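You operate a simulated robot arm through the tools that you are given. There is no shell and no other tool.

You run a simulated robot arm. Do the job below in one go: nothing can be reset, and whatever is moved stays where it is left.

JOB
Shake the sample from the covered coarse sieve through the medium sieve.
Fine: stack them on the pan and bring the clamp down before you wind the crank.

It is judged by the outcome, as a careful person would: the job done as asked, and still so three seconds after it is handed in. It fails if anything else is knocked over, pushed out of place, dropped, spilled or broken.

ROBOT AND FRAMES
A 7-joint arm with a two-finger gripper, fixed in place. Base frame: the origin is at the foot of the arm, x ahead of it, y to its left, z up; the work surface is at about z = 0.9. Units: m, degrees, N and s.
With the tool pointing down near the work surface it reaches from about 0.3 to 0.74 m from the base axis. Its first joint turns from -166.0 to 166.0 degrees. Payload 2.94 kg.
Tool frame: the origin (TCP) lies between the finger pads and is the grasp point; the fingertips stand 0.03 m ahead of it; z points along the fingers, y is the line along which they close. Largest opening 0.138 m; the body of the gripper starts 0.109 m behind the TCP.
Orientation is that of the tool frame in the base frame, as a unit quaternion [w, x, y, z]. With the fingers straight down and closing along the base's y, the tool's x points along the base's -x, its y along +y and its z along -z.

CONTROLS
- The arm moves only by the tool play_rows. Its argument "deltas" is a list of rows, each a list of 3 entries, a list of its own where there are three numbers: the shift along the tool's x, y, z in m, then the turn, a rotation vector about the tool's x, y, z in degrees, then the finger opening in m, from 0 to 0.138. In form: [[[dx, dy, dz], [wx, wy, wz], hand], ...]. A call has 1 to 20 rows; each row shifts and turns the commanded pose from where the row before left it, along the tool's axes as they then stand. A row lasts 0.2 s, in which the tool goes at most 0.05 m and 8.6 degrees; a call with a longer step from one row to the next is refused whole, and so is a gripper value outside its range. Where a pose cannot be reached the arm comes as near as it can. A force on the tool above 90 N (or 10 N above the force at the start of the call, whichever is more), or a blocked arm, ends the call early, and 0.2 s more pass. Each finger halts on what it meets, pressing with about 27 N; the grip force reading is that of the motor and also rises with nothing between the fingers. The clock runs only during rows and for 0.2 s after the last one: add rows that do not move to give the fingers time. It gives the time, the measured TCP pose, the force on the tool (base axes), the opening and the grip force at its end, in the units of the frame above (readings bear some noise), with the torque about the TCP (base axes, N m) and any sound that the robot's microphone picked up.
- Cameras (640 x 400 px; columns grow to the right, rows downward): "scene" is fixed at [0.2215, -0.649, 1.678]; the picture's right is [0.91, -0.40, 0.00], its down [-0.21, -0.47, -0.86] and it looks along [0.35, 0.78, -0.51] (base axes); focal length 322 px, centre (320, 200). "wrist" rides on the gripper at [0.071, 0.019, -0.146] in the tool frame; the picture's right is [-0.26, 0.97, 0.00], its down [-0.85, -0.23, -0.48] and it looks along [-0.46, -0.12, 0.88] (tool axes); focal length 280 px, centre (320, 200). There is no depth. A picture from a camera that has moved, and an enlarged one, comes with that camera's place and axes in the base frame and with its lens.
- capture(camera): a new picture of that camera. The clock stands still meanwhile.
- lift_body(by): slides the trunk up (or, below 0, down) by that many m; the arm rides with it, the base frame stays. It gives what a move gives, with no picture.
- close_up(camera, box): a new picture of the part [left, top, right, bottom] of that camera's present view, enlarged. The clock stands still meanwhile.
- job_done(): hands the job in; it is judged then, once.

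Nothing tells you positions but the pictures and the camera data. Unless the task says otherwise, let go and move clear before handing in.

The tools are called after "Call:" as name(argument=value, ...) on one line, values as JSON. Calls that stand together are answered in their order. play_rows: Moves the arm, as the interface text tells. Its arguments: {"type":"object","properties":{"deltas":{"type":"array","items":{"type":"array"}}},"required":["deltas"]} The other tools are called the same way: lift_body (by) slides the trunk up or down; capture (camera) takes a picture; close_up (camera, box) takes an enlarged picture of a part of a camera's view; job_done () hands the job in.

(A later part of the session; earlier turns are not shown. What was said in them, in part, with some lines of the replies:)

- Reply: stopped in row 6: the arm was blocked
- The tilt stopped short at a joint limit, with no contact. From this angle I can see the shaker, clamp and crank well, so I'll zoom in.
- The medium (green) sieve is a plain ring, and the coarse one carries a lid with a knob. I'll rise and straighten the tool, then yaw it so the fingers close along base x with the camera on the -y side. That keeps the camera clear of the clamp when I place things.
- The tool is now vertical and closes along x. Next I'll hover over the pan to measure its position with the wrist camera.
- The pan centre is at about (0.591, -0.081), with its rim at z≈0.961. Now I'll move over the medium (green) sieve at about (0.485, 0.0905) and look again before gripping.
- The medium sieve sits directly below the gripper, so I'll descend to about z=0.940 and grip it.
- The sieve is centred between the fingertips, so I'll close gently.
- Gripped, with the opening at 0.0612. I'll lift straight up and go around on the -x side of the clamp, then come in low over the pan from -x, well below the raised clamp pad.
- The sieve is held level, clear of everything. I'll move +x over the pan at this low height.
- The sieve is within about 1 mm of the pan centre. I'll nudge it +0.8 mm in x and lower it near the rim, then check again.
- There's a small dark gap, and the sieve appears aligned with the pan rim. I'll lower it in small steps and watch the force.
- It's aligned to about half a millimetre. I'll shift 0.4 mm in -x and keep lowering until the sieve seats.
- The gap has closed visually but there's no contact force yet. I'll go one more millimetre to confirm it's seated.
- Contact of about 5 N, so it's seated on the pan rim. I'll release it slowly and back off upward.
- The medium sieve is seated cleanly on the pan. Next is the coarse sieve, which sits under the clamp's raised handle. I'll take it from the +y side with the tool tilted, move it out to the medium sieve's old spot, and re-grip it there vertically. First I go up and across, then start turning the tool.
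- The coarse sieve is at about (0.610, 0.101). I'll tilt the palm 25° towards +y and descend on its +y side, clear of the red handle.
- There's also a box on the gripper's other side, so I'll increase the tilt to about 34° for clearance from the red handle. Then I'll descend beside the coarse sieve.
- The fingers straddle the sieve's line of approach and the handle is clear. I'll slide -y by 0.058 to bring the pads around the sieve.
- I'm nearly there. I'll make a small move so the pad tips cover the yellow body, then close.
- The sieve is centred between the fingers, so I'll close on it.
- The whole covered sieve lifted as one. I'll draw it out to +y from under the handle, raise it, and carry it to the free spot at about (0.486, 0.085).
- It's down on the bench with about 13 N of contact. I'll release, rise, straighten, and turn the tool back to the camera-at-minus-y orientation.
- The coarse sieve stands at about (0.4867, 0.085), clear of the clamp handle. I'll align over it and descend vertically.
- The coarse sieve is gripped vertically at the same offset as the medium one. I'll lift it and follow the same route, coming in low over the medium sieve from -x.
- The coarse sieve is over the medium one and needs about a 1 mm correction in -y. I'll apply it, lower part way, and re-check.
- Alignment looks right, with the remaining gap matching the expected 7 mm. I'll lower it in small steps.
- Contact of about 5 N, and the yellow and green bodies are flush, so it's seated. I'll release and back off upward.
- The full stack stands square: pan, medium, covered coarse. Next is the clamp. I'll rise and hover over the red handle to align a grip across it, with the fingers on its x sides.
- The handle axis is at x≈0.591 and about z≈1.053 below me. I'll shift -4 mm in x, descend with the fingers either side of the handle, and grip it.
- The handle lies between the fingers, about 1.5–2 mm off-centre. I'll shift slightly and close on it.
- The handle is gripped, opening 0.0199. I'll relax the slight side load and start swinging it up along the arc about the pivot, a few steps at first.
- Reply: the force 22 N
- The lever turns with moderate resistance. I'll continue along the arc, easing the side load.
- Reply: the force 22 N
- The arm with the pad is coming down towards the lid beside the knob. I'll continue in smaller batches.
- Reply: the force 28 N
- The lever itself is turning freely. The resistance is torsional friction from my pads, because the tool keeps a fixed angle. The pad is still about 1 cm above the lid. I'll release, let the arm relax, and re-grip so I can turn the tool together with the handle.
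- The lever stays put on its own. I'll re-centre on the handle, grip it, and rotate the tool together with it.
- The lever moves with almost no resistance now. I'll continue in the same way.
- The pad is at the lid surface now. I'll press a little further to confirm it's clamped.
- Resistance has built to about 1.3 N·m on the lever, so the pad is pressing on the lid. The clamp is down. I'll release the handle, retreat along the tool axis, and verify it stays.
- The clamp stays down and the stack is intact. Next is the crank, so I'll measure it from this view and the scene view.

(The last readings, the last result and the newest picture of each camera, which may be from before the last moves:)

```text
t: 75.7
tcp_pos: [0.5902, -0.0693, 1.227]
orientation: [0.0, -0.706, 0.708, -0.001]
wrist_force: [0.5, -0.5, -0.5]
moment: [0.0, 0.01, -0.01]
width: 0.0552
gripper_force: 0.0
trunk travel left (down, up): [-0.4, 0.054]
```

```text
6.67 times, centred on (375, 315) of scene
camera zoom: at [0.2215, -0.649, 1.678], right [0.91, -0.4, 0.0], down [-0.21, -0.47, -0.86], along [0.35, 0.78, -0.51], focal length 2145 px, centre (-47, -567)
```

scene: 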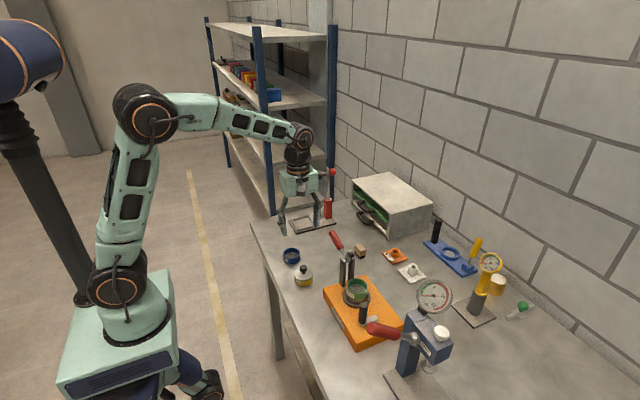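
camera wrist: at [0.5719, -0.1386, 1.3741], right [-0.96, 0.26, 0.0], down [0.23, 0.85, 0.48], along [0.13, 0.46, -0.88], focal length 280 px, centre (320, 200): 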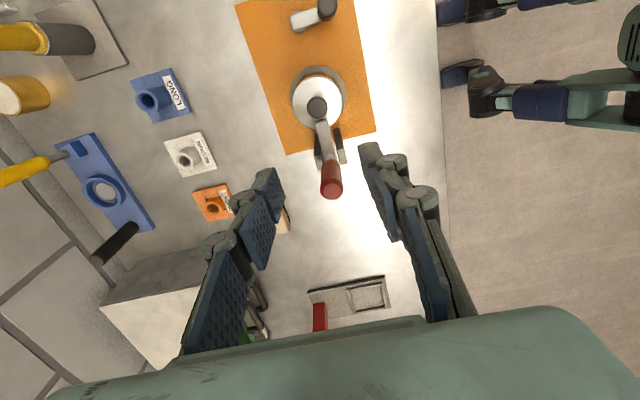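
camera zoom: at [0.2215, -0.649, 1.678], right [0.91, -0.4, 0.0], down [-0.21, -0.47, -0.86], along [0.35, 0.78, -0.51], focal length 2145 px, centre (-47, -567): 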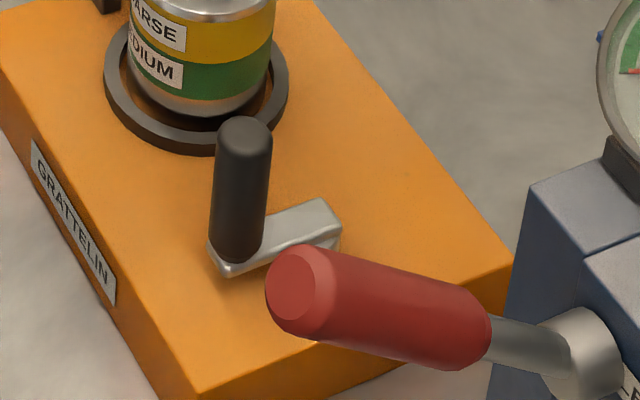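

The crank hub is at about (0.591, -0.173) with the handle at about (0.5545, -0.1735), reaching z≈1.022, so the radius is about 0.0365. I'll turn the tool to a diagonal yaw that clears both the clamp handle and the press gauge. Then I'll close the fingers into a peg and hover behind the crank handle.

Call:
play_rows(deltas=[[[0, 0, 0], [0, 0, 8], 0.03], [[0, 0, 0], [0, 0, 8], 0.01], [[0, 0, 0], [0, 0, 8], 0.0], [[0, 0, 0], [0, 0, 8], 0.0], [[0, 0, 0], [0, 0, 8], 0.0], [[0, 0, 0], [0, 0, 8], 0.0], [[0, 0, 0], [0, 0, 8], 0.0], [[0, 0, 0], [0, 0, 8], 0.0], [[0, 0, 0], [0, 0, 8], 0.0], [[0, 0, 0], [0, 0, 8], 0.0], [[0, 0, 0], [0, 0, 8], 0.0], [[0, 0, 0], [0, 0, 8], 0.0], [[0, 0, 0], [0, 0, 8], 0.0], [[0, 0, 0], [0, 0, 8], 0.0], [[0, 0, 0], [0, 0, 8], 0.0], [[0, 0, 0], [0, 0, 8], 0.0], [[0, 0, 0], [0, 0, 7], 0.0], [[0, 0, 0], [0, 0, 0], 0.0]])

Call:
play_rows(deltas=[[[-0.021, -0.0274, 0], [0, 0, 0], 0.0], [[-0.021, -0.0274, 0], [0, 0, 0], 0.0], [[-0.021, -0.0274, 0], [0, 0, 0], 0.0], [[-0.0211, -0.0275, 0], [0, 0, 0], 0.0], [[0, 0, 0.03], [0, 0, 0], 0.0], [[0, 0, 0.03], [0, 0, 0], 0.0], [[0, 0, 0.03], [0, 0, 0], 0.0], [[0, 0, 0], [0, 0, 0], 0.0]])

Call:
capture(camera="wrist")

Call:
capture(camera="scene")

```text
t: 79.5
tcp_pos: [0.5879, -0.0673, 1.2273]
orientation: [0.001, 0.384, 0.923, 0.002]
wrist_force: [1.4, 0.4, 0.3]
moment: [-0.02, -0.01, 0.01]
width: 0.0001
gripper_force: 26.7
trunk travel left (down, up): [-0.4, 0.054]
```

```text
t: 81.2
tcp_pos: [0.5712, -0.2044, 1.1372]
orientation: [0.0, 0.384, 0.924, 0.001]
wrist_force: [0.1, 0.7, -0.1]
moment: [0.02, 0.02, 0.05]
width: 0.0001
gripper_force: 27.2
trunk travel left (down, up): [-0.4, 0.054]
```

```text
taken
camera wrist: at [0.5358, -0.1399, 1.2831], right [0.87, 0.5, 0.0], down [0.44, -0.76, 0.47], along [0.24, -0.41, -0.88], focal length 280 px, centre (320, 200)
```

wrist: 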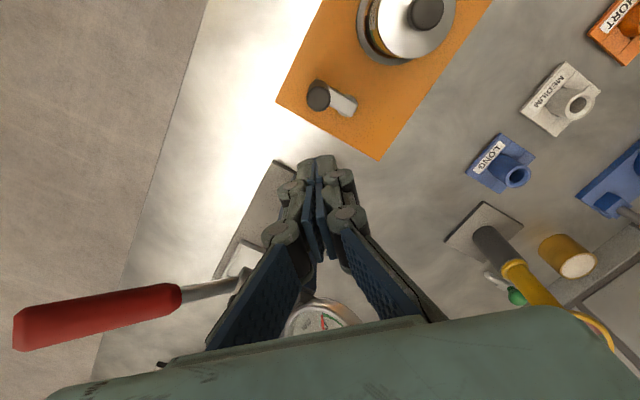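

```text
taken
```

scene: 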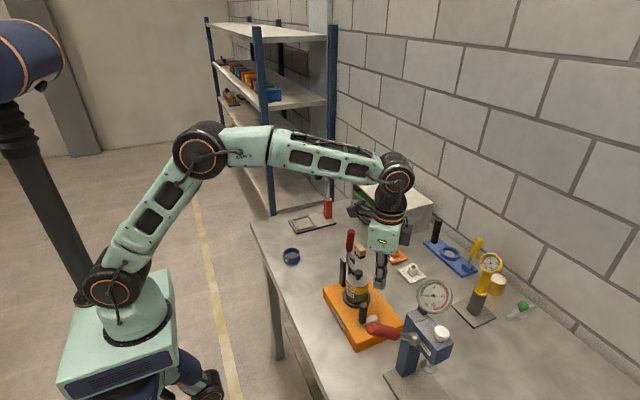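

Call:
close_up(camera="wrist", box=[260, 30, 440, 190])

Call:
close_up(camera="scene", box=[340, 180, 470, 360])

```text
2.50 times, centred on (350, 110) of wrist
camera zoom: at [0.5358, -0.1399, 1.2831], right [0.87, 0.5, 0.0], down [0.44, -0.76, 0.47], along [0.24, -0.41, -0.88], focal length 701 px, centre (245, 425)
```

zoom: 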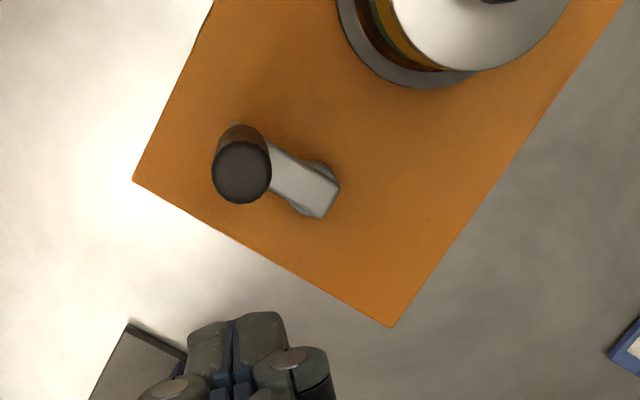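

```text
2.22 times, centred on (405, 270) of scene
camera zoom: at [0.2215, -0.649, 1.678], right [0.91, -0.4, 0.0], down [-0.21, -0.47, -0.86], along [0.35, 0.78, -0.51], focal length 715 px, centre (131, 44)
```

zoom: 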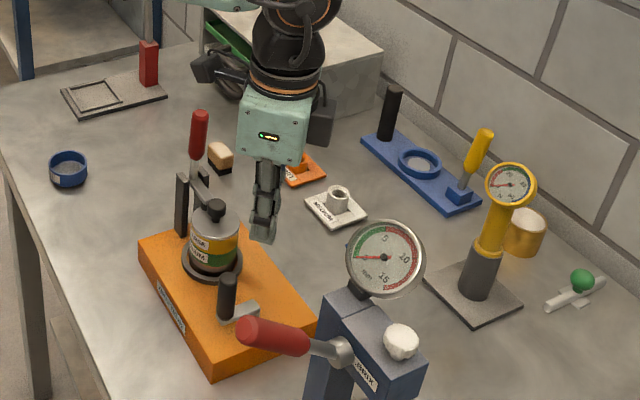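

There's enough clearance, and a yaw 10° further round is a little better still. I'll adjust and lower the peg behind the crank handle to z≈1.02.

Call:
play_rows(deltas=[[[0, 0, 0], [0, 0, -5], 0.0], [[0, 0, 0], [0, 0, -5], 0.0], [[0, 0, 0.03], [0, 0, 0], 0.0], [[0, 0, 0.03], [0, 0, 0], 0.0], [[0, 0, 0.03], [0, 0, 0], 0.0], [[0, 0, 0], [0, 0, 0], 0.0]])

Call:
close_up(camera="scene", box=[340, 180, 470, 360])

Call:
capture(camera="wrist")

```text
t: 82.7
tcp_pos: [0.5709, -0.2043, 1.0462]
orientation: [0.0, 0.302, 0.953, 0.001]
wrist_force: [0.2, 0.8, 0.8]
moment: [0.01, 0.03, 0.0]
width: 0.0
gripper_force: 26.6
trunk travel left (down, up): [-0.4, 0.054]
```

```text
2.22 times, centred on (405, 270) of scene
camera zoom: at [0.2215, -0.649, 1.678], right [0.91, -0.4, 0.0], down [-0.21, -0.47, -0.86], along [0.35, 0.78, -0.51], focal length 715 px, centre (131, 44)
```

zoom: 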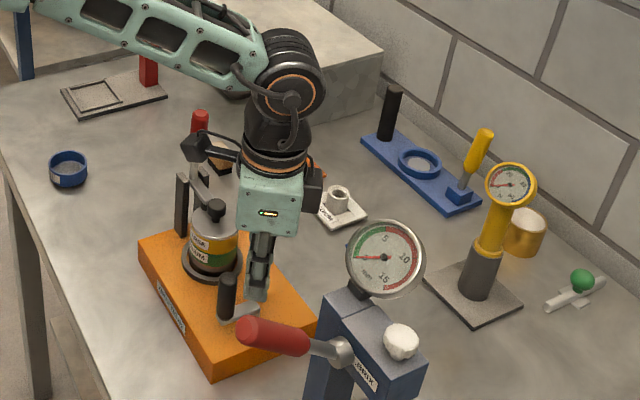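

```text
taken
camera wrist: at [0.5249, -0.1475, 1.1929], right [0.77, 0.64, 0.0], down [0.56, -0.68, 0.48], along [0.3, -0.36, -0.88], focal length 280 px, centre (320, 200)
```

wrist: 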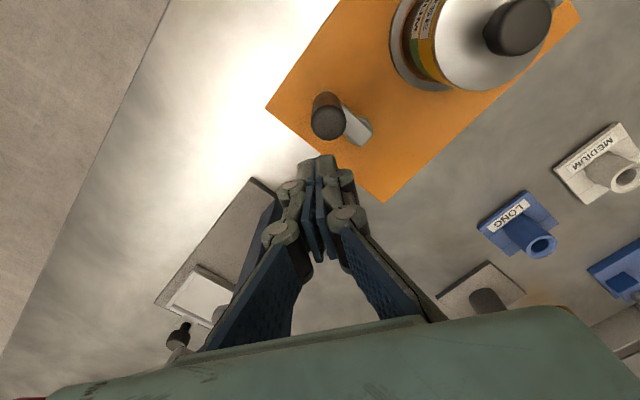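

The peg is clear on all sides. I'll lower the last 2.4 cm and start pushing the crank handle clockwise, a short arc first to feel it.

Call:
play_rows(deltas=[[[0, 0, 0.024], [0, 0, 0], 0.0], [[0, 0, 0], [0, 0, 0], 0.0], [[0.0115, 0.00133, 0], [0, 0, 0], 0.0], [[0.01053, 0.00482, 0], [0, 0, 0], 0.0], [[0.00852, 0.00784, 0], [0, 0, 0], 0.0], [[0, 0, 0], [0, 0, 0], 0.0]])

Call:
capture(camera="wrist")

Call:
close_up(camera="scene", box=[330, 200, 450, 360])

```text
t: 84.0
tcp_pos: [0.5543, -0.176, 1.0227]
orientation: [-0.001, 0.302, 0.953, 0.0]
wrist_force: [-0.8, -2.8, -0.1]
moment: [-0.04, 0.02, -0.02]
width: 0.0001
gripper_force: 27.0
trunk travel left (down, up): [-0.4, 0.054]
```

```text
taken
camera wrist: at [0.5086, -0.1196, 1.1686], right [0.77, 0.64, 0.0], down [0.56, -0.68, 0.47], along [0.3, -0.36, -0.88], focal length 280 px, centre (320, 200)
```

wrist: 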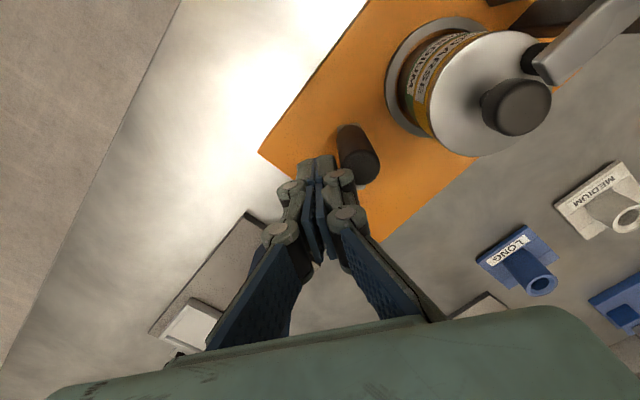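

```text
2.50 times, centred on (390, 280) of scene
camera zoom: at [0.2215, -0.649, 1.678], right [0.91, -0.4, 0.0], down [-0.21, -0.47, -0.86], along [0.35, 0.78, -0.51], focal length 804 px, centre (145, 0)
```

zoom: 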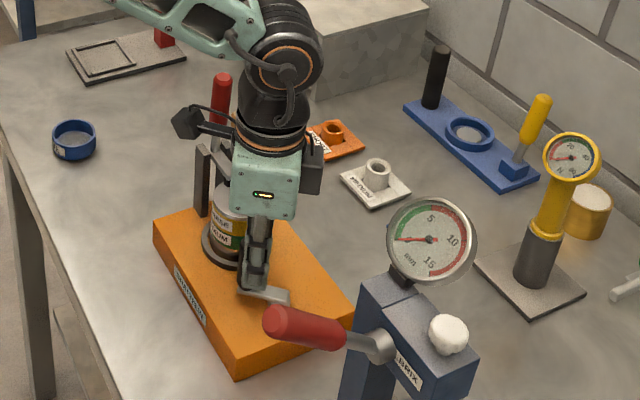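

The crank turns clockwise easily, with about 3 N. I'll continue over the top of the circle near the clamp and check clearance there.

Call:
play_rows(deltas=[[[0.00568, 0.01008, 0], [0, 0, 0], 0.0], [[0.00229, 0.01135, 0], [0, 0, 0], 0.0], [[-0.00133, 0.0115, 0], [0, 0, 0], 0.0], [[-0.00482, 0.01053, 0], [0, 0, 0], 0.0], [[-0.00784, 0.00852, 0], [0, 0, 0], 0.0]])

Call:
capture(camera="wrist")

Call:
close_up(camera="scene", box=[330, 200, 450, 360])

```text
t: 85.2
tcp_pos: [0.5896, -0.1361, 1.0225]
orientation: [0.0, 0.301, 0.954, 0.001]
wrist_force: [-0.7, -0.2, 0.2]
moment: [-0.02, 0.05, 0.0]
width: 0.0
gripper_force: 26.9
trunk travel left (down, up): [-0.4, 0.054]
```

```text
taken
camera wrist: at [0.5441, -0.0792, 1.1683], right [0.77, 0.64, 0.0], down [0.56, -0.68, 0.47], along [0.3, -0.36, -0.88], focal length 280 px, centre (320, 200)
```

wrist: 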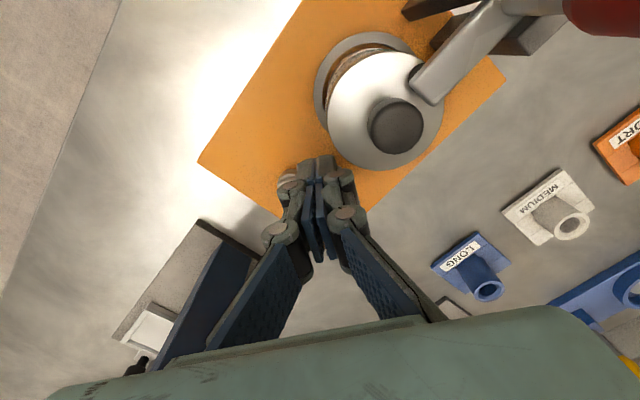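

```text
2.50 times, centred on (390, 280) of scene
camera zoom: at [0.2215, -0.649, 1.678], right [0.91, -0.4, 0.0], down [-0.21, -0.47, -0.86], along [0.35, 0.78, -0.51], focal length 804 px, centre (145, 0)
```

zoom: 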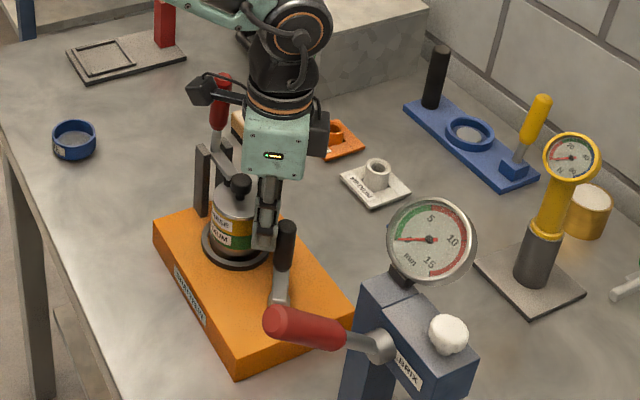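

Clear at the top. I'll continue down the +x side, checking clearance to the gauge.

Call:
play_rows(deltas=[[[-0.01008, 0.00568, 0], [0, 0, 0], 0.0], [[-0.01135, 0.00229, 0], [0, 0, 0], 0.0], [[-0.0115, -0.00133, 0], [0, 0, 0], 0.0], [[-0.01053, -0.00482, 0], [0, 0, 0], 0.0], [[-0.00852, -0.00784, 0], [0, 0, 0], 0.0], [[-0.00568, -0.01008, 0], [0, 0, 0], 0.0], [[-0.00229, -0.01135, 0], [0, 0, 0], 0.0]])

Call:
capture(camera="wrist")

Call:
close_up(camera="scene", box=[330, 200, 450, 360])

```text
t: 86.8
tcp_pos: [0.6232, -0.1922, 1.0235]
orientation: [0.0, 0.301, 0.953, 0.002]
wrist_force: [0.2, 1.2, 0.0]
moment: [0.0, 0.03, 0.04]
width: 0.0001
gripper_force: 28.4
trunk travel left (down, up): [-0.4, 0.054]
```

```text
taken
camera wrist: at [0.5768, -0.1364, 1.1692], right [0.77, 0.64, 0.0], down [0.56, -0.68, 0.48], along [0.3, -0.37, -0.88], focal length 280 px, centre (320, 200)
```

wrist: 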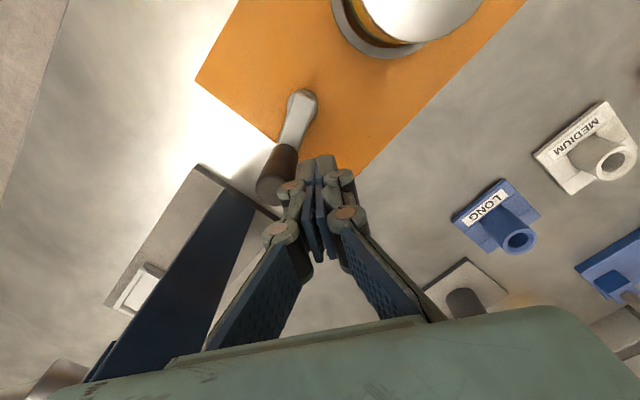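

```text
2.50 times, centred on (390, 280) of scene
camera zoom: at [0.2215, -0.649, 1.678], right [0.91, -0.4, 0.0], down [-0.21, -0.47, -0.86], along [0.35, 0.78, -0.51], focal length 804 px, centre (145, 0)
```

zoom: 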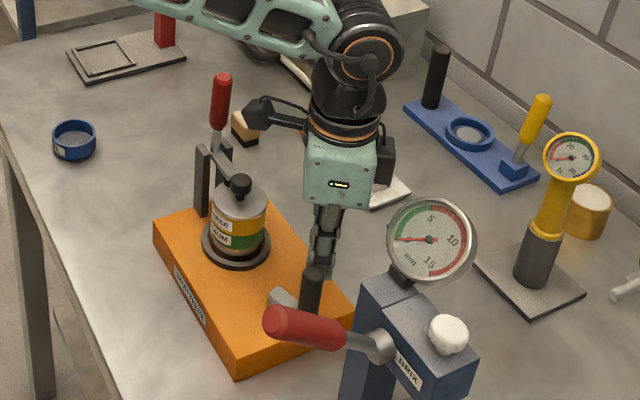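

One revolution is nearly done and everything is clear. I'll keep winding full turns.

Call:
play_rows(deltas=[[[0.00133, -0.0115, 0], [0, 0, 0], 0.0], [[0.00482, -0.01053, 0], [0, 0, 0], 0.0], [[0.00784, -0.00852, 0], [0, 0, 0], 0.0], [[0.01008, -0.00568, 0], [0, 0, 0], 0.0], [[0.01135, -0.00229, 0], [0, 0, 0], 0.0], [[0.0115, 0.00133, 0], [0, 0, 0], 0.0], [[0.01053, 0.00482, 0], [0, 0, 0], 0.0], [[0.00852, 0.00784, 0], [0, 0, 0], 0.0], [[0.00568, 0.01008, 0], [0, 0, 0], 0.0], [[0.00229, 0.01135, 0], [0, 0, 0], 0.0], [[-0.00133, 0.0115, 0], [0, 0, 0], 0.0], [[-0.00482, 0.01053, 0], [0, 0, 0], 0.0], [[-0.00784, 0.00852, 0], [0, 0, 0], 0.0], [[-0.01008, 0.00568, 0], [0, 0, 0], 0.0], [[-0.01135, 0.00229, 0], [0, 0, 0], 0.0], [[-0.0115, -0.00133, 0], [0, 0, 0], 0.0], [[-0.01053, -0.00482, 0], [0, 0, 0], 0.0], [[-0.00852, -0.00784, 0], [0, 0, 0], 0.0], [[-0.00568, -0.01008, 0], [0, 0, 0], 0.0], [[-0.00229, -0.01135, 0], [0, 0, 0], 0.0]])

Call:
close_up(camera="scene", box=[330, 200, 450, 360])

Call:
capture(camera="wrist")

```text
t: 91.0
tcp_pos: [0.6226, -0.1925, 1.0247]
orientation: [0.001, 0.302, 0.953, 0.0]
wrist_force: [0.1, 1.2, -0.1]
moment: [0.02, 0.0, 0.01]
width: 0.0
gripper_force: 28.8
trunk travel left (down, up): [-0.4, 0.054]
```

```text
2.50 times, centred on (390, 280) of scene
camera zoom: at [0.2215, -0.649, 1.678], right [0.91, -0.4, 0.0], down [-0.21, -0.47, -0.86], along [0.35, 0.78, -0.51], focal length 804 px, centre (145, 0)
```

zoom: 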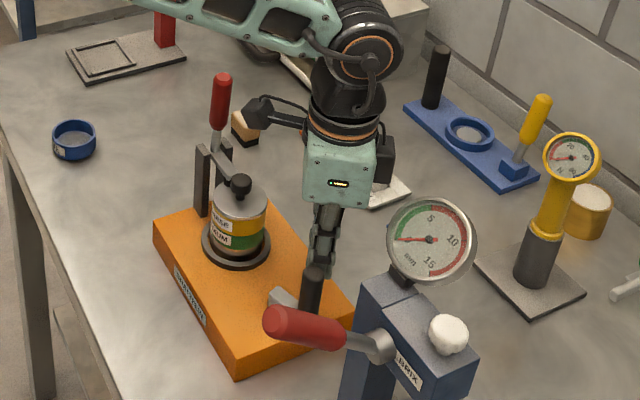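

```text
taken
camera wrist: at [0.5767, -0.1357, 1.1699], right [0.77, 0.64, 0.0], down [0.56, -0.68, 0.48], along [0.3, -0.37, -0.88], focal length 280 px, centre (320, 200)
```

wrist: 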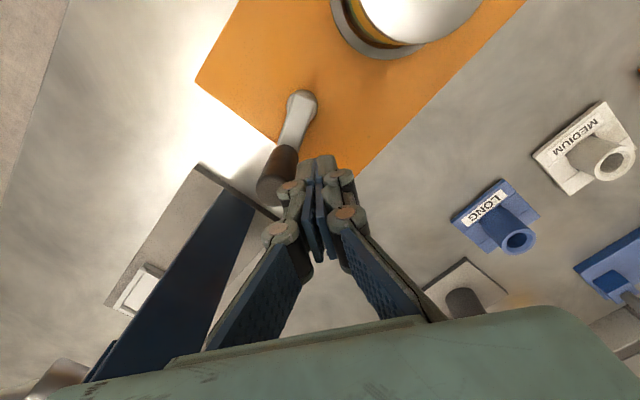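

Two turns so far, with the crank following and the stack and clamp steady. I'll continue winding.

Call:
play_rows(deltas=[[[0.00133, -0.0115, 0], [0, 0, 0], 0.0], [[0.00482, -0.01053, 0], [0, 0, 0], 0.0], [[0.00784, -0.00852, 0], [0, 0, 0], 0.0], [[0.01008, -0.00568, 0], [0, 0, 0], 0.0], [[0.01135, -0.00229, 0], [0, 0, 0], 0.0], [[0.0115, 0.00133, 0], [0, 0, 0], 0.0], [[0.01053, 0.00482, 0], [0, 0, 0], 0.0], [[0.00852, 0.00784, 0], [0, 0, 0], 0.0], [[0.00568, 0.01008, 0], [0, 0, 0], 0.0], [[0.00229, 0.01135, 0], [0, 0, 0], 0.0], [[-0.00133, 0.0115, 0], [0, 0, 0], 0.0], [[-0.00482, 0.01053, 0], [0, 0, 0], 0.0], [[-0.00784, 0.00852, 0], [0, 0, 0], 0.0], [[-0.01008, 0.00568, 0], [0, 0, 0], 0.0], [[-0.01135, 0.00229, 0], [0, 0, 0], 0.0], [[-0.0115, -0.00133, 0], [0, 0, 0], 0.0], [[-0.01053, -0.00482, 0], [0, 0, 0], 0.0], [[-0.00852, -0.00784, 0], [0, 0, 0], 0.0], [[-0.00568, -0.01008, 0], [0, 0, 0], 0.0], [[-0.00229, -0.01135, 0], [0, 0, 0], 0.0]])

Call:
play_rows(deltas=[[[0.00133, -0.0115, 0], [0, 0, 0], 0.0], [[0.00482, -0.01053, 0], [0, 0, 0], 0.0], [[0.00784, -0.00852, 0], [0, 0, 0], 0.0], [[0.01008, -0.00568, 0], [0, 0, 0], 0.0], [[0.01135, -0.00229, 0], [0, 0, 0], 0.0], [[0.0115, 0.00133, 0], [0, 0, 0], 0.0], [[0.01053, 0.00482, 0], [0, 0, 0], 0.0], [[0.00852, 0.00784, 0], [0, 0, 0], 0.0], [[0.00568, 0.01008, 0], [0, 0, 0], 0.0], [[0.00229, 0.01135, 0], [0, 0, 0], 0.0], [[-0.00133, 0.0115, 0], [0, 0, 0], 0.0], [[-0.00482, 0.01053, 0], [0, 0, 0], 0.0], [[-0.00784, 0.00852, 0], [0, 0, 0], 0.0], [[-0.01008, 0.00568, 0], [0, 0, 0], 0.0], [[-0.01135, 0.00229, 0], [0, 0, 0], 0.0], [[-0.0115, -0.00133, 0], [0, 0, 0], 0.0], [[-0.01053, -0.00482, 0], [0, 0, 0], 0.0], [[-0.00852, -0.00784, 0], [0, 0, 0], 0.0], [[-0.00568, -0.01008, 0], [0, 0, 0], 0.0], [[-0.00229, -0.01135, 0], [0, 0, 0], 0.0]])

Call:
close_up(camera="scene", box=[330, 220, 410, 330])

Call:
capture(camera="wrist")

```text
t: 93.1
tcp_pos: [0.5649, -0.1949, 1.0281]
orientation: [0.024, 0.311, 0.95, -0.016]
wrist_force: [18.6, -23.0, -4.1]
moment: [-0.33, -0.12, -0.15]
width: 0.0002
gripper_force: 28.6
trunk travel left (down, up): [-0.4, 0.054]
stopped in row 10: the force on the tool passed its limit at 92 N (the readings are from after the stop); the commanded pose is now the measured one
```

```text
t: 97.3
tcp_pos: [0.568, -0.1768, 1.0286]
orientation: [0.022, 0.305, 0.952, -0.01]
wrist_force: [25.6, 28.6, -1.9]
moment: [0.38, -0.34, 0.45]
width: 0.0
gripper_force: 28.1
trunk travel left (down, up): [-0.4, 0.054]
```

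```text
3.64 times, centred on (370, 275) of scene
camera zoom: at [0.2215, -0.649, 1.678], right [0.91, -0.4, 0.0], down [-0.21, -0.47, -0.86], along [0.35, 0.78, -0.51], focal length 1170 px, centre (138, -73)
```

zoom: 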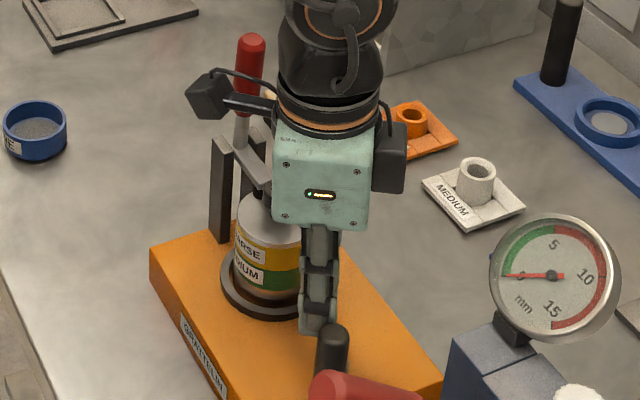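

```text
taken
camera wrist: at [0.518, -0.1156, 1.1713], right [0.77, 0.63, 0.01], down [0.54, -0.66, 0.52], along [0.33, -0.4, -0.86], focal length 280 px, centre (320, 200)
```

wrist: 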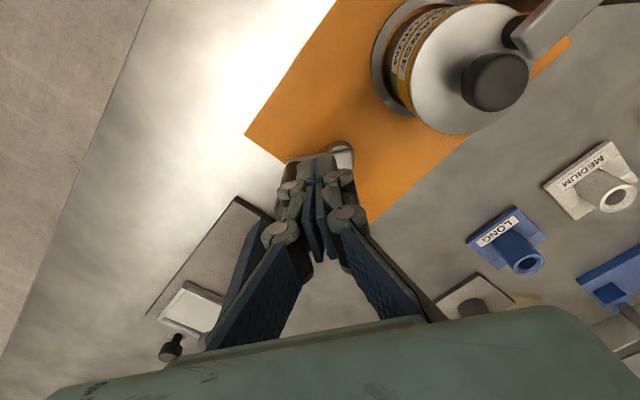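

The winding stopped on a high force in the third turn, and the follow-on call then ran from a shifted position. I must not chain calls like that. I'll ease off the contact and look carefully before doing anything else.

Call:
play_rows(deltas=[[[0.0058, 0.0082, 0], [0, 0, 0], 0.0], [[0, 0, 0], [0, 0, 0], 0.0]])

Call:
capture(camera="wrist")

Call:
close_up(camera="scene", box=[335, 240, 415, 350])

```text
t: 97.9
tcp_pos: [0.5656, -0.1737, 1.0286]
orientation: [0.022, 0.309, 0.951, -0.011]
wrist_force: [28.5, 15.3, 6.8]
moment: [0.07, -0.4, 0.46]
width: 0.0002
gripper_force: 29.0
trunk travel left (down, up): [-0.4, 0.054]
```

```text
taken
camera wrist: at [0.5157, -0.111, 1.1708], right [0.78, 0.63, 0.0], down [0.53, -0.67, 0.52], along [0.33, -0.4, -0.85], focal length 280 px, centre (320, 200)
```

wrist: 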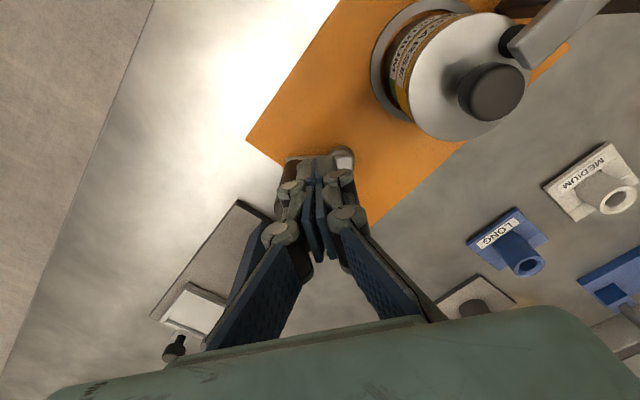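

```text
3.64 times, centred on (375, 295) of scene
camera zoom: at [0.2215, -0.649, 1.678], right [0.91, -0.4, 0.0], down [-0.21, -0.47, -0.86], along [0.35, 0.78, -0.51], focal length 1170 px, centre (120, -146)
```

zoom: 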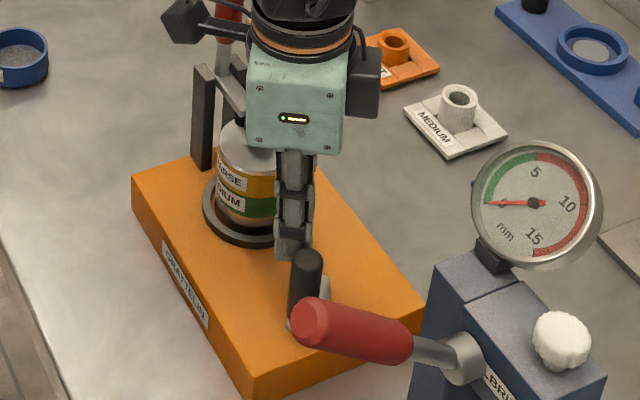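

Call:
play_rows(deltas=[[[-0.0029, 0.0167, 0], [0, 0, 0], 0.0], [[0, 0, 0], [0, 0, 0], 0.0]])

Call:
capture(camera="wrist")

Call:
close_up(camera="scene", box=[335, 240, 415, 350])

```text
t: 98.5
tcp_pos: [0.5712, -0.1665, 1.0266]
orientation: [0.017, 0.31, 0.95, -0.014]
wrist_force: [-0.1, -0.3, -0.2]
moment: [0.0, 0.02, 0.03]
width: 0.0002
gripper_force: 28.0
trunk travel left (down, up): [-0.4, 0.054]
```

```text
taken
camera wrist: at [0.5221, -0.1036, 1.1696], right [0.78, 0.62, 0.0], down [0.54, -0.67, 0.51], along [0.32, -0.4, -0.86], focal length 280 px, centre (320, 200)
```

wrist: 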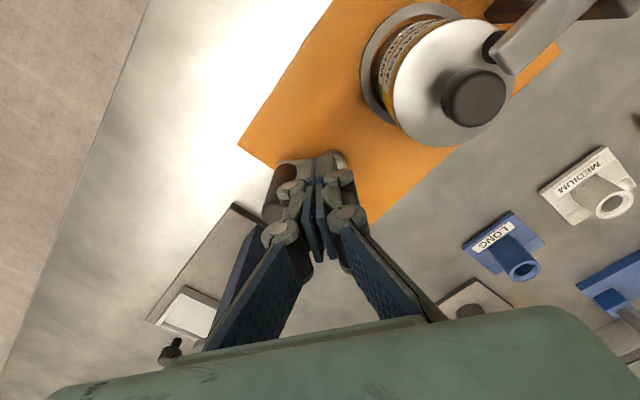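

```text
3.64 times, centred on (375, 295) of scene
camera zoom: at [0.2215, -0.649, 1.678], right [0.91, -0.4, 0.0], down [-0.21, -0.47, -0.86], along [0.35, 0.78, -0.51], focal length 1170 px, centre (120, -146)
```

zoom: 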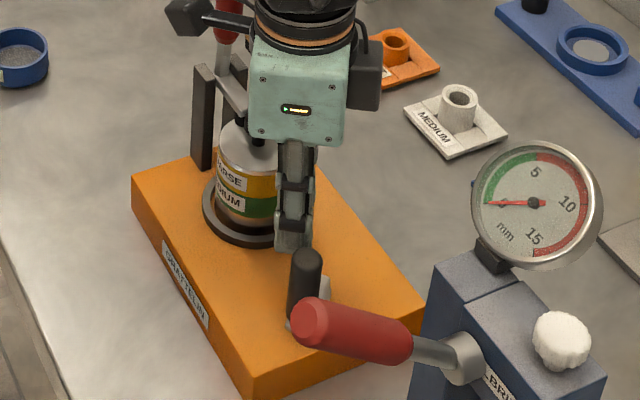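

Contact is released. I'll lift the peg clear and straighten the tool, then inspect the crank.

Call:
play_rows(deltas=[[[0, 0, -0.03], [0, 0, 0], 0.0], [[0, 0, -0.04], [-0.92, 2.35, 0], 0.0], [[0, 0, 0], [0, 0, 0], 0.0]])

Call:
capture(camera="wrist")

Call:
close_up(camera="scene", box=[335, 240, 415, 350])

Call:
close_up(camera="wrist", box=[220, 0, 560, 220])

```text
t: 99.3
tcp_pos: [0.5691, -0.1618, 1.0966]
orientation: [0.002, 0.31, 0.951, 0.001]
wrist_force: [0.1, -0.4, 0.3]
moment: [-0.02, 0.01, 0.0]
width: 0.0
gripper_force: 28.4
trunk travel left (down, up): [-0.4, 0.054]
```

```text
taken
camera wrist: at [0.5244, -0.1052, 1.2438], right [0.78, 0.63, 0.0], down [0.55, -0.69, 0.48], along [0.3, -0.37, -0.88], focal length 280 px, centre (320, 200)
```

wrist: 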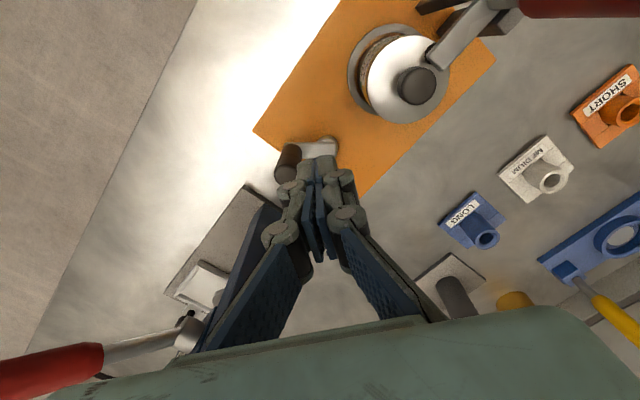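

```text
3.64 times, centred on (375, 295) of scene
camera zoom: at [0.2215, -0.649, 1.678], right [0.91, -0.4, 0.0], down [-0.21, -0.47, -0.86], along [0.35, 0.78, -0.51], focal length 1170 px, centre (120, -146)
```

zoom: 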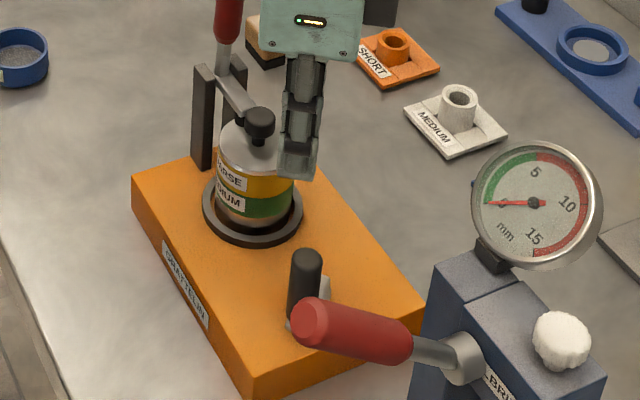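

```text
1.82 times, centred on (390, 110) of wrist
camera zoom: at [0.5244, -0.1052, 1.2438], right [0.78, 0.63, 0.0], down [0.55, -0.69, 0.48], along [0.3, -0.37, -0.88], focal length 510 px, centre (193, 364)
```

zoom: 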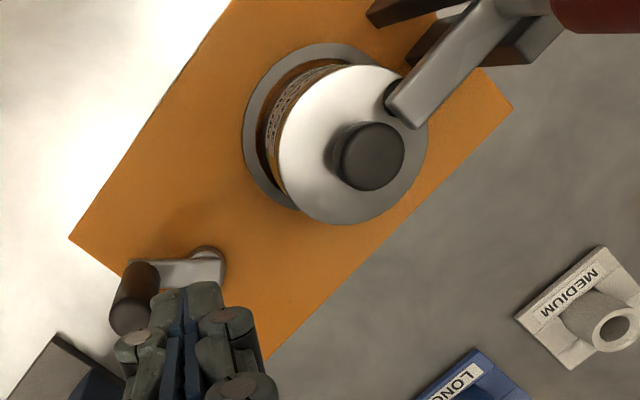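

The stack, clamp and base are unmoved. The crank handle is at about 217°, having stopped near 180°, two full turns from where it began. I'll set the peg behind the handle again and push gently in short steps to see whether that's a true end stop.

Call:
play_rows(deltas=[[[-0.0239, -0.01235, 0], [0, 0, 0], 0.0], [[-0.0239, -0.01235, 0], [0, 0, 0], 0.0], [[0, 0, 0], [0, 0, 0], 0.0]])

Call:
capture(camera="wrist")

Call:
close_up(camera="scene", box=[335, 220, 435, 350])

```text
t: 100.1
tcp_pos: [0.5945, -0.2105, 1.099]
orientation: [0.002, 0.309, 0.951, 0.001]
wrist_force: [-0.3, -1.0, -0.2]
moment: [0.03, 0.0, 0.02]
width: 0.0001
gripper_force: 28.9
trunk travel left (down, up): [-0.4, 0.054]
```

```text
taken
camera wrist: at [0.5495, -0.1541, 1.2443], right [0.78, 0.63, 0.0], down [0.55, -0.69, 0.48], along [0.3, -0.37, -0.88], focal length 280 px, centre (320, 200)
```

wrist: 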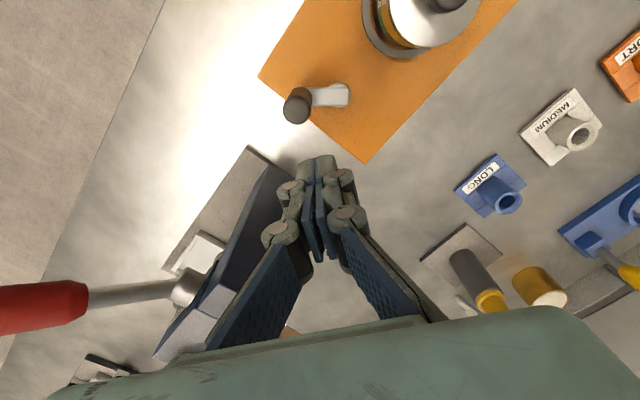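

```text
3.08 times, centred on (385, 285) of scene
camera zoom: at [0.2215, -0.649, 1.678], right [0.91, -0.4, 0.0], down [-0.21, -0.47, -0.86], along [0.35, 0.78, -0.51], focal length 990 px, centre (120, -62)
```

zoom: 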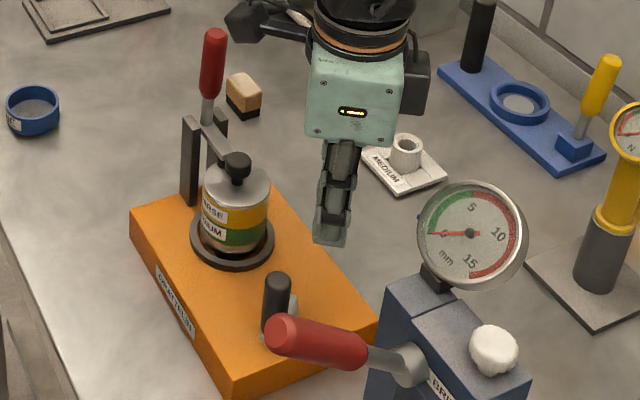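

Call:
play_rows(deltas=[[[0, 0, 0.03], [0, 0, 0], 0.0], [[0, 0, 0.03], [0, 0, 0], 0.0], [[0, 0, 0.0165], [0, 0, 0], 0.0], [[0.00466, -0.00346, 0], [0, 0, 0], 0.0], [[0.00515, -0.00268, 0], [0, 0, 0], 0.0], [[0.00551, -0.00184, 0], [0, 0, 0], 0.0], [[0, 0, 0], [0, 0, 0], 0.0]])

Call:
play_rows(deltas=[[[0.00573, -0.00096, 0], [0, 0, 0], 0.0], [[0, 0, 0], [0, 0, 0], 0.0]])

Call:
capture(camera="wrist")

```text
t: 101.7
tcp_pos: [0.5784, -0.2089, 1.021]
orientation: [0.002, 0.309, 0.951, 0.001]
wrist_force: [1.6, -0.4, -0.1]
moment: [-0.02, -0.02, -0.02]
width: 0.0
gripper_force: 28.2
trunk travel left (down, up): [-0.4, 0.054]
```

```text
t: 102.3
tcp_pos: [0.5733, -0.2054, 1.0218]
orientation: [0.002, 0.31, 0.951, 0.001]
wrist_force: [0.0, 0.1, 0.0]
moment: [0.02, -0.01, -0.01]
width: 0.0002
gripper_force: 28.2
trunk travel left (down, up): [-0.4, 0.054]
```

```text
taken
camera wrist: at [0.528, -0.1486, 1.1673], right [0.78, 0.63, 0.0], down [0.55, -0.69, 0.48], along [0.3, -0.37, -0.88], focal length 280 px, centre (320, 200)
```

wrist: 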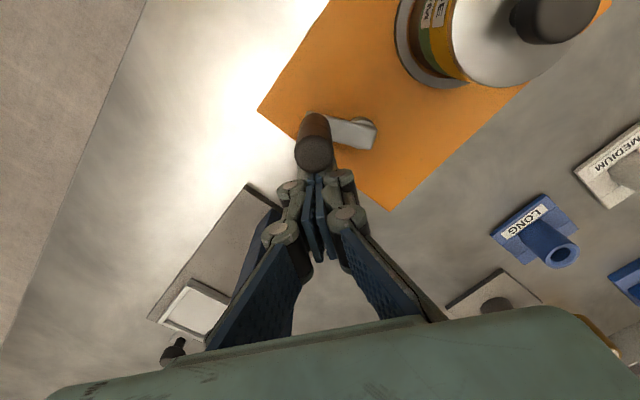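

Call:
play_rows(deltas=[[[0.0058, -5e-05, 0], [0, 0, 0], 0.0], [[0, 0, 0], [0, 0, 0], 0.0]])

Call:
play_rows(deltas=[[[0.00574, 0.00086, 0], [0, 0, 0], 0.0], [[0, 0, 0], [0, 0, 0], 0.0]])

Call:
capture(camera="wrist")

Call:
close_up(camera="scene", box=[335, 240, 415, 350])

```text
t: 102.9
tcp_pos: [0.5687, -0.2018, 1.0209]
orientation: [0.002, 0.31, 0.951, 0.001]
wrist_force: [1.4, -0.5, -0.7]
moment: [-0.01, -0.02, -0.02]
width: 0.0
gripper_force: 28.8
trunk travel left (down, up): [-0.4, 0.054]
```

```text
t: 103.5
tcp_pos: [0.5653, -0.1987, 1.0216]
orientation: [0.003, 0.31, 0.951, 0.002]
wrist_force: [4.3, -0.4, 1.3]
moment: [-0.03, -0.06, -0.03]
width: 0.0001
gripper_force: 28.2
trunk travel left (down, up): [-0.4, 0.054]
```

```text
taken
camera wrist: at [0.5196, -0.1415, 1.168], right [0.78, 0.63, 0.0], down [0.55, -0.69, 0.48], along [0.3, -0.37, -0.88], focal length 280 px, centre (320, 200)
```

wrist: 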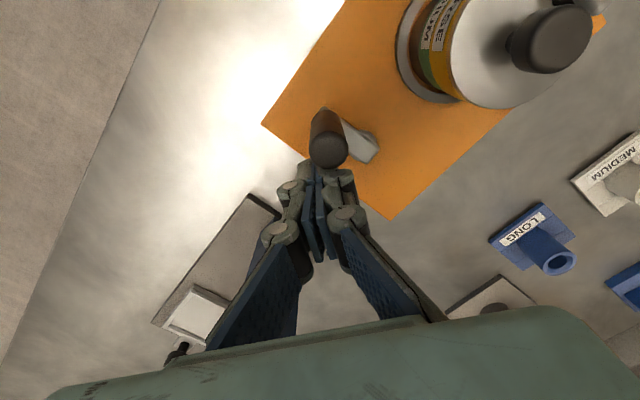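

```text
3.64 times, centred on (375, 295) of scene
camera zoom: at [0.2215, -0.649, 1.678], right [0.91, -0.4, 0.0], down [-0.21, -0.47, -0.86], along [0.35, 0.78, -0.51], focal length 1170 px, centre (120, -146)
```

zoom: 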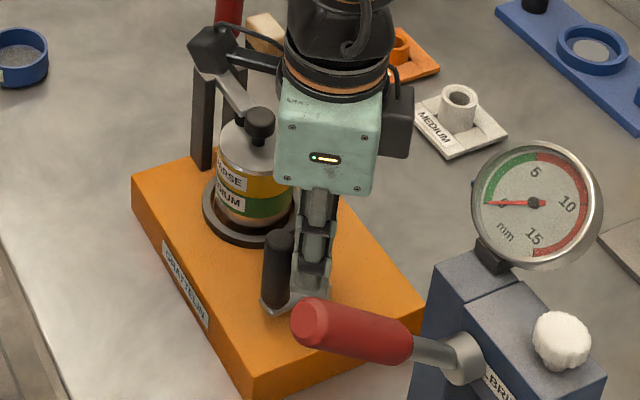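

Call:
play_rows(deltas=[[[0.00277, 0.00087, 0], [0, 0, 0], 0.0], [[0, 0, 0], [0, 0, 0], 0.0]])

Call:
play_rows(deltas=[[[0.00277, 0.00087, 0], [0, 0, 0], 0.0], [[0, 0, 0], [0, 0, 0], 0.0]])

Call:
capture(camera="wrist")

```text
t: 104.1
tcp_pos: [0.563, -0.1987, 1.0218]
orientation: [0.004, 0.31, 0.951, 0.0]
wrist_force: [9.3, -6.5, 2.8]
moment: [-0.04, -0.1, -0.12]
width: 0.0001
gripper_force: 27.7
trunk travel left (down, up): [-0.4, 0.054]
```

```text
t: 104.7
tcp_pos: [0.5636, -0.1987, 1.0226]
orientation: [0.005, 0.31, 0.951, 0.001]
wrist_force: [17.6, -18.7, 7.1]
moment: [-0.11, -0.21, -0.25]
width: 0.0001
gripper_force: 28.1
trunk travel left (down, up): [-0.4, 0.054]
```

```text
taken
camera wrist: at [0.5176, -0.1396, 1.167], right [0.78, 0.62, 0.01], down [0.54, -0.69, 0.48], along [0.31, -0.37, -0.88], focal length 280 px, centre (320, 200)
```

wrist: 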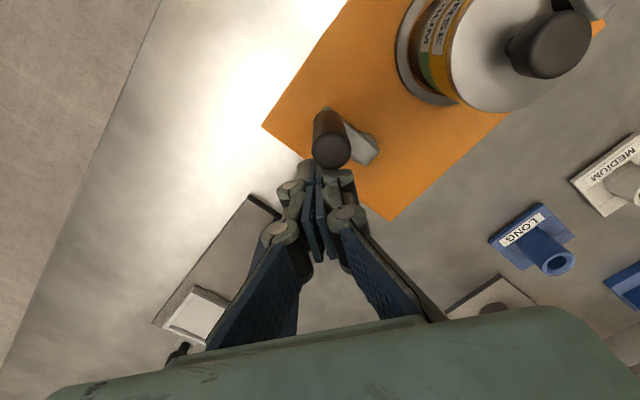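

The crank meets a firm end stop at its two-full-turn position, so it's fully wound in that direction. I'll back the peg off the handle, lift clear, and inspect everything.

Call:
play_rows(deltas=[[[-0.0055, -0.0018, 0], [0, 0, 0], 0.0], [[-0.0057, -0.0008, 0], [0, 0, 0], 0.0], [[-0.0058, 0.0, 0], [0, 0, 0], 0.0], [[0, 0, -0.03], [0, 0, 0], 0.0], [[0, 0, -0.04], [0, 0, 0], 0.0], [[0, 0, -0.04], [0, 0, 0], 0.0], [[0, 0, -0.04], [0, 0, 0], 0.0], [[0, 0, -0.04], [0, 0, 0], 0.0], [[0, 0, 0], [0, 0, 0], 0.0]])

Call:
capture(camera="wrist")

Call:
capture(camera="scene")

Call:
close_up(camera="scene", box=[320, 220, 420, 350])

```text
t: 106.7
tcp_pos: [0.5733, -0.2059, 1.2114]
orientation: [0.002, 0.309, 0.951, 0.001]
wrist_force: [1.2, -0.3, -0.2]
moment: [0.01, 0.0, 0.06]
width: 0.0
gripper_force: 28.6
trunk travel left (down, up): [-0.4, 0.054]
```

```text
taken
camera wrist: at [0.5281, -0.1477, 1.3576], right [0.78, 0.63, 0.0], down [0.55, -0.69, 0.48], along [0.3, -0.37, -0.88], focal length 280 px, centre (320, 200)
```

wrist: 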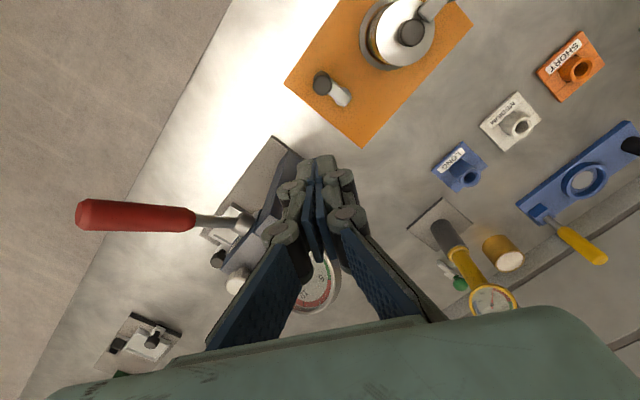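

```text
taken
```

scene: 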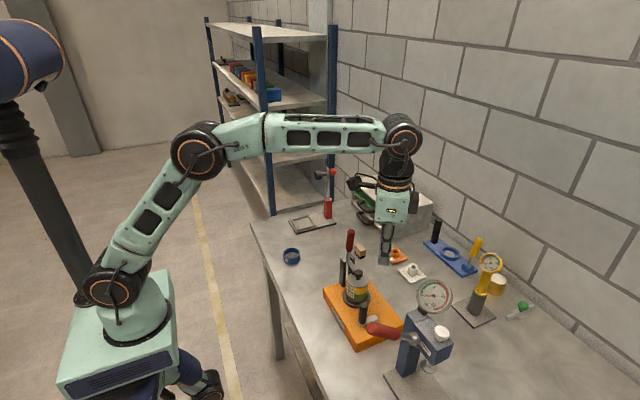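

```text
3.08 times, centred on (370, 285) of scene
camera zoom: at [0.2215, -0.649, 1.678], right [0.91, -0.4, 0.0], down [-0.21, -0.47, -0.86], along [0.35, 0.78, -0.51], focal length 990 px, centre (166, -62)
```

zoom: 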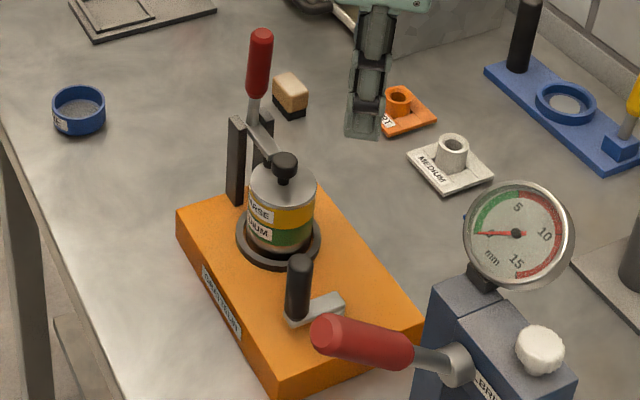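

Everything is standing as left. I'll check the clamp pad, the stack and the crank up close.

Call:
close_up(camera="scene", box=[340, 250, 380, 310])

Call:
close_up(camera="scene", box=[345, 255, 375, 285])

Call:
close_up(camera="wrist", box=[280, 0, 480, 150])

```text
6.67 times, centred on (360, 280) of scene
camera zoom: at [0.2215, -0.649, 1.678], right [0.91, -0.4, 0.0], down [-0.21, -0.47, -0.86], along [0.35, 0.78, -0.51], focal length 2145 px, centre (53, -333)
```

zoom: 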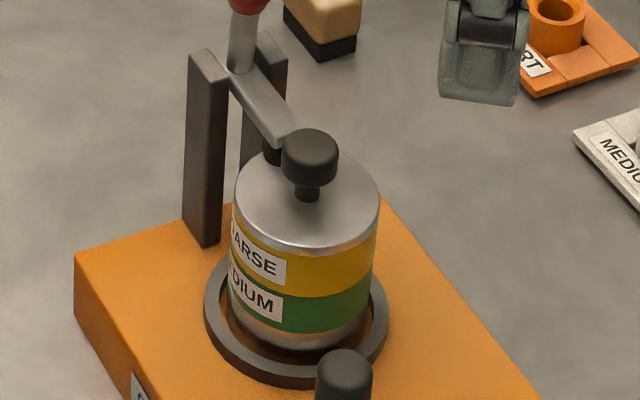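

```text
13.33 times, centred on (360, 270) of scene
camera zoom: at [0.2215, -0.649, 1.678], right [0.91, -0.4, 0.0], down [-0.21, -0.47, -0.86], along [0.35, 0.78, -0.51], focal length 4290 px, centre (-213, -733)
```

zoom: 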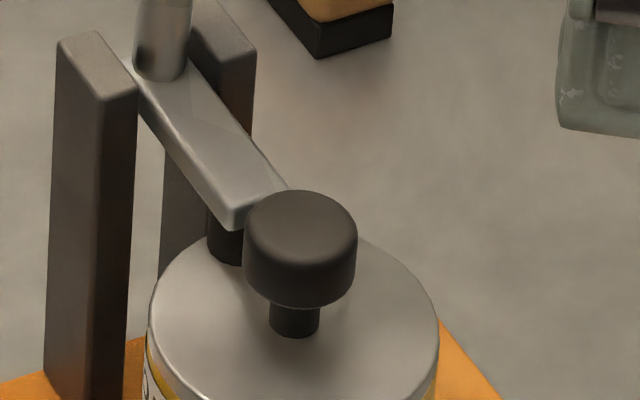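

```text
2.67 times, centred on (380, 75) of wrist
camera zoom: at [0.5281, -0.1477, 1.3576], right [0.78, 0.63, 0.0], down [0.55, -0.69, 0.48], along [0.3, -0.37, -0.88], focal length 748 px, centre (160, 533)
```

zoom: 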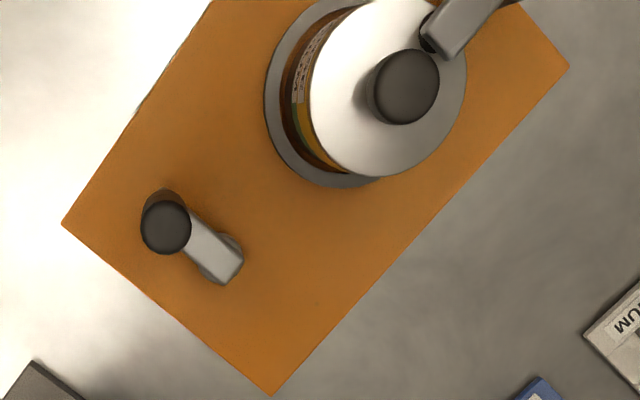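

The stack is square, the clamp arm is horizontal with its pad on the lid, and the crank is at its stop. I'll move the arm up and away, then take a final look.

Call:
play_rows(deltas=[[[0, 0, -0.045], [0, 0, 0], 0.0], [[0, 0, -0.045], [0, 0, 0], 0.02], [[0.04, 0.02, 0], [0, 0, 0], 0.05], [[0.04, 0.02, 0], [0, 0, 0], 0.05], [[0.04, 0.02, 0], [0, 0, 0], 0.05], [[0.04, 0.02, 0], [0, 0, 0], 0.05], [[0.04, 0.01, 0], [0, 0, 0], 0.05], [[0.04, 0.01, 0], [0, 0, 0], 0.05], [[0, 0, 0], [0, 0, 0], 0.05], [[0, 0, 0], [0, 0, 0], 0.05], [[0, 0, 0], [0, 0, 0], 0.05]])

Call:
capture(camera="scene")

Call:
close_up(camera="scene", box=[320, 220, 420, 350])

Call:
capture(camera="wrist")

```text
t: 109.1
tcp_pos: [0.436, 0.0179, 1.3007]
orientation: [0.002, 0.31, 0.951, 0.002]
wrist_force: [-0.7, 0.8, 0.7]
moment: [-0.01, 0.02, -0.01]
width: 0.05
gripper_force: 0.0
trunk travel left (down, up): [-0.4, 0.054]
```

```text
taken
```

scene: 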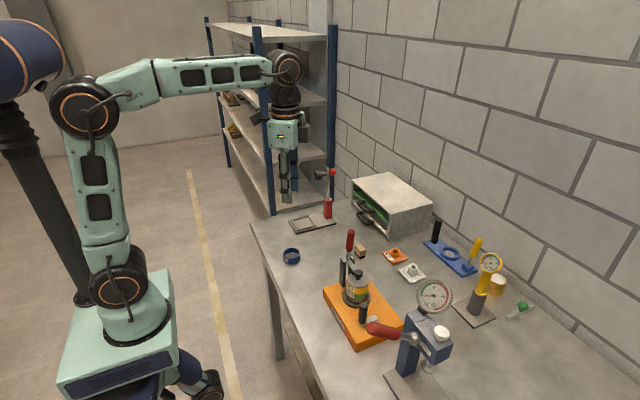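

```text
3.08 times, centred on (370, 285) of scene
camera zoom: at [0.2215, -0.649, 1.678], right [0.91, -0.4, 0.0], down [-0.21, -0.47, -0.86], along [0.35, 0.78, -0.51], focal length 990 px, centre (166, -62)
```

zoom: 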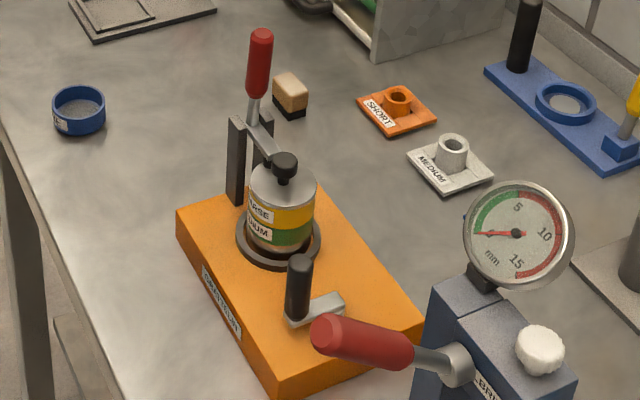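

```text
taken
camera wrist: at [0.3901, 0.0753, 1.4475], right [0.78, 0.63, 0.0], down [0.55, -0.69, 0.48], along [0.3, -0.37, -0.88], focal length 280 px, centre (320, 200)
```

wrist: 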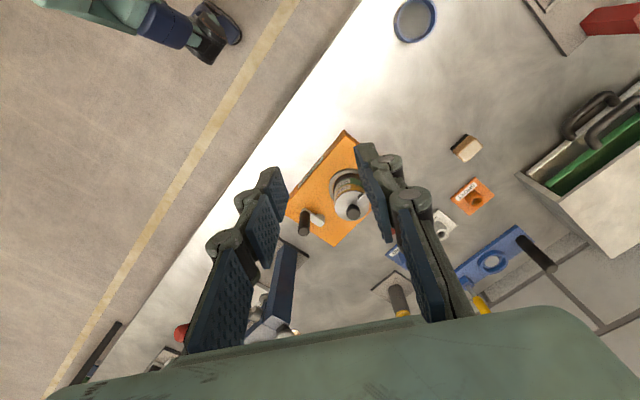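

The stack of pan, medium sieve and covered coarse sieve is seated, and the clamp is down on the lid. The crank has been wound two full turns to its stop. The arm is clear and nothing else has moved, so I'm handing the job in.

Call:
job_done()

```text
The job is handed in.
```

I stacked the medium sieve and the covered coarse sieve on the pan. I then brought the clamp down on the lid and wound the crank two full turns clockwise until it reached a firm stop. Since the stack is covered, I couldn't see the sample itself, so I can't confirm how much of it passed through the medium sieve.

- **Crank:** In the third turn the push on the crank handle rose to 92 N and the move stopped. I had already queued a second winding call, which ran from the wrong position and pushed the crank back by roughly 35 degrees. I then pushed it gently forward again, and it stopped at the same place. That suggests a true end stop at two turns.
- **Clamp:** The clamp arm is level, with its pad on the lid beside the knob. It stayed down after I let go of the lever and through the winding.
- **Other items:** In the final pictures nothing else had been moved or knocked over. The blue fine sieve was not used.

The arm is clear of the bench, with the stack left clamped and the crank at its stop.
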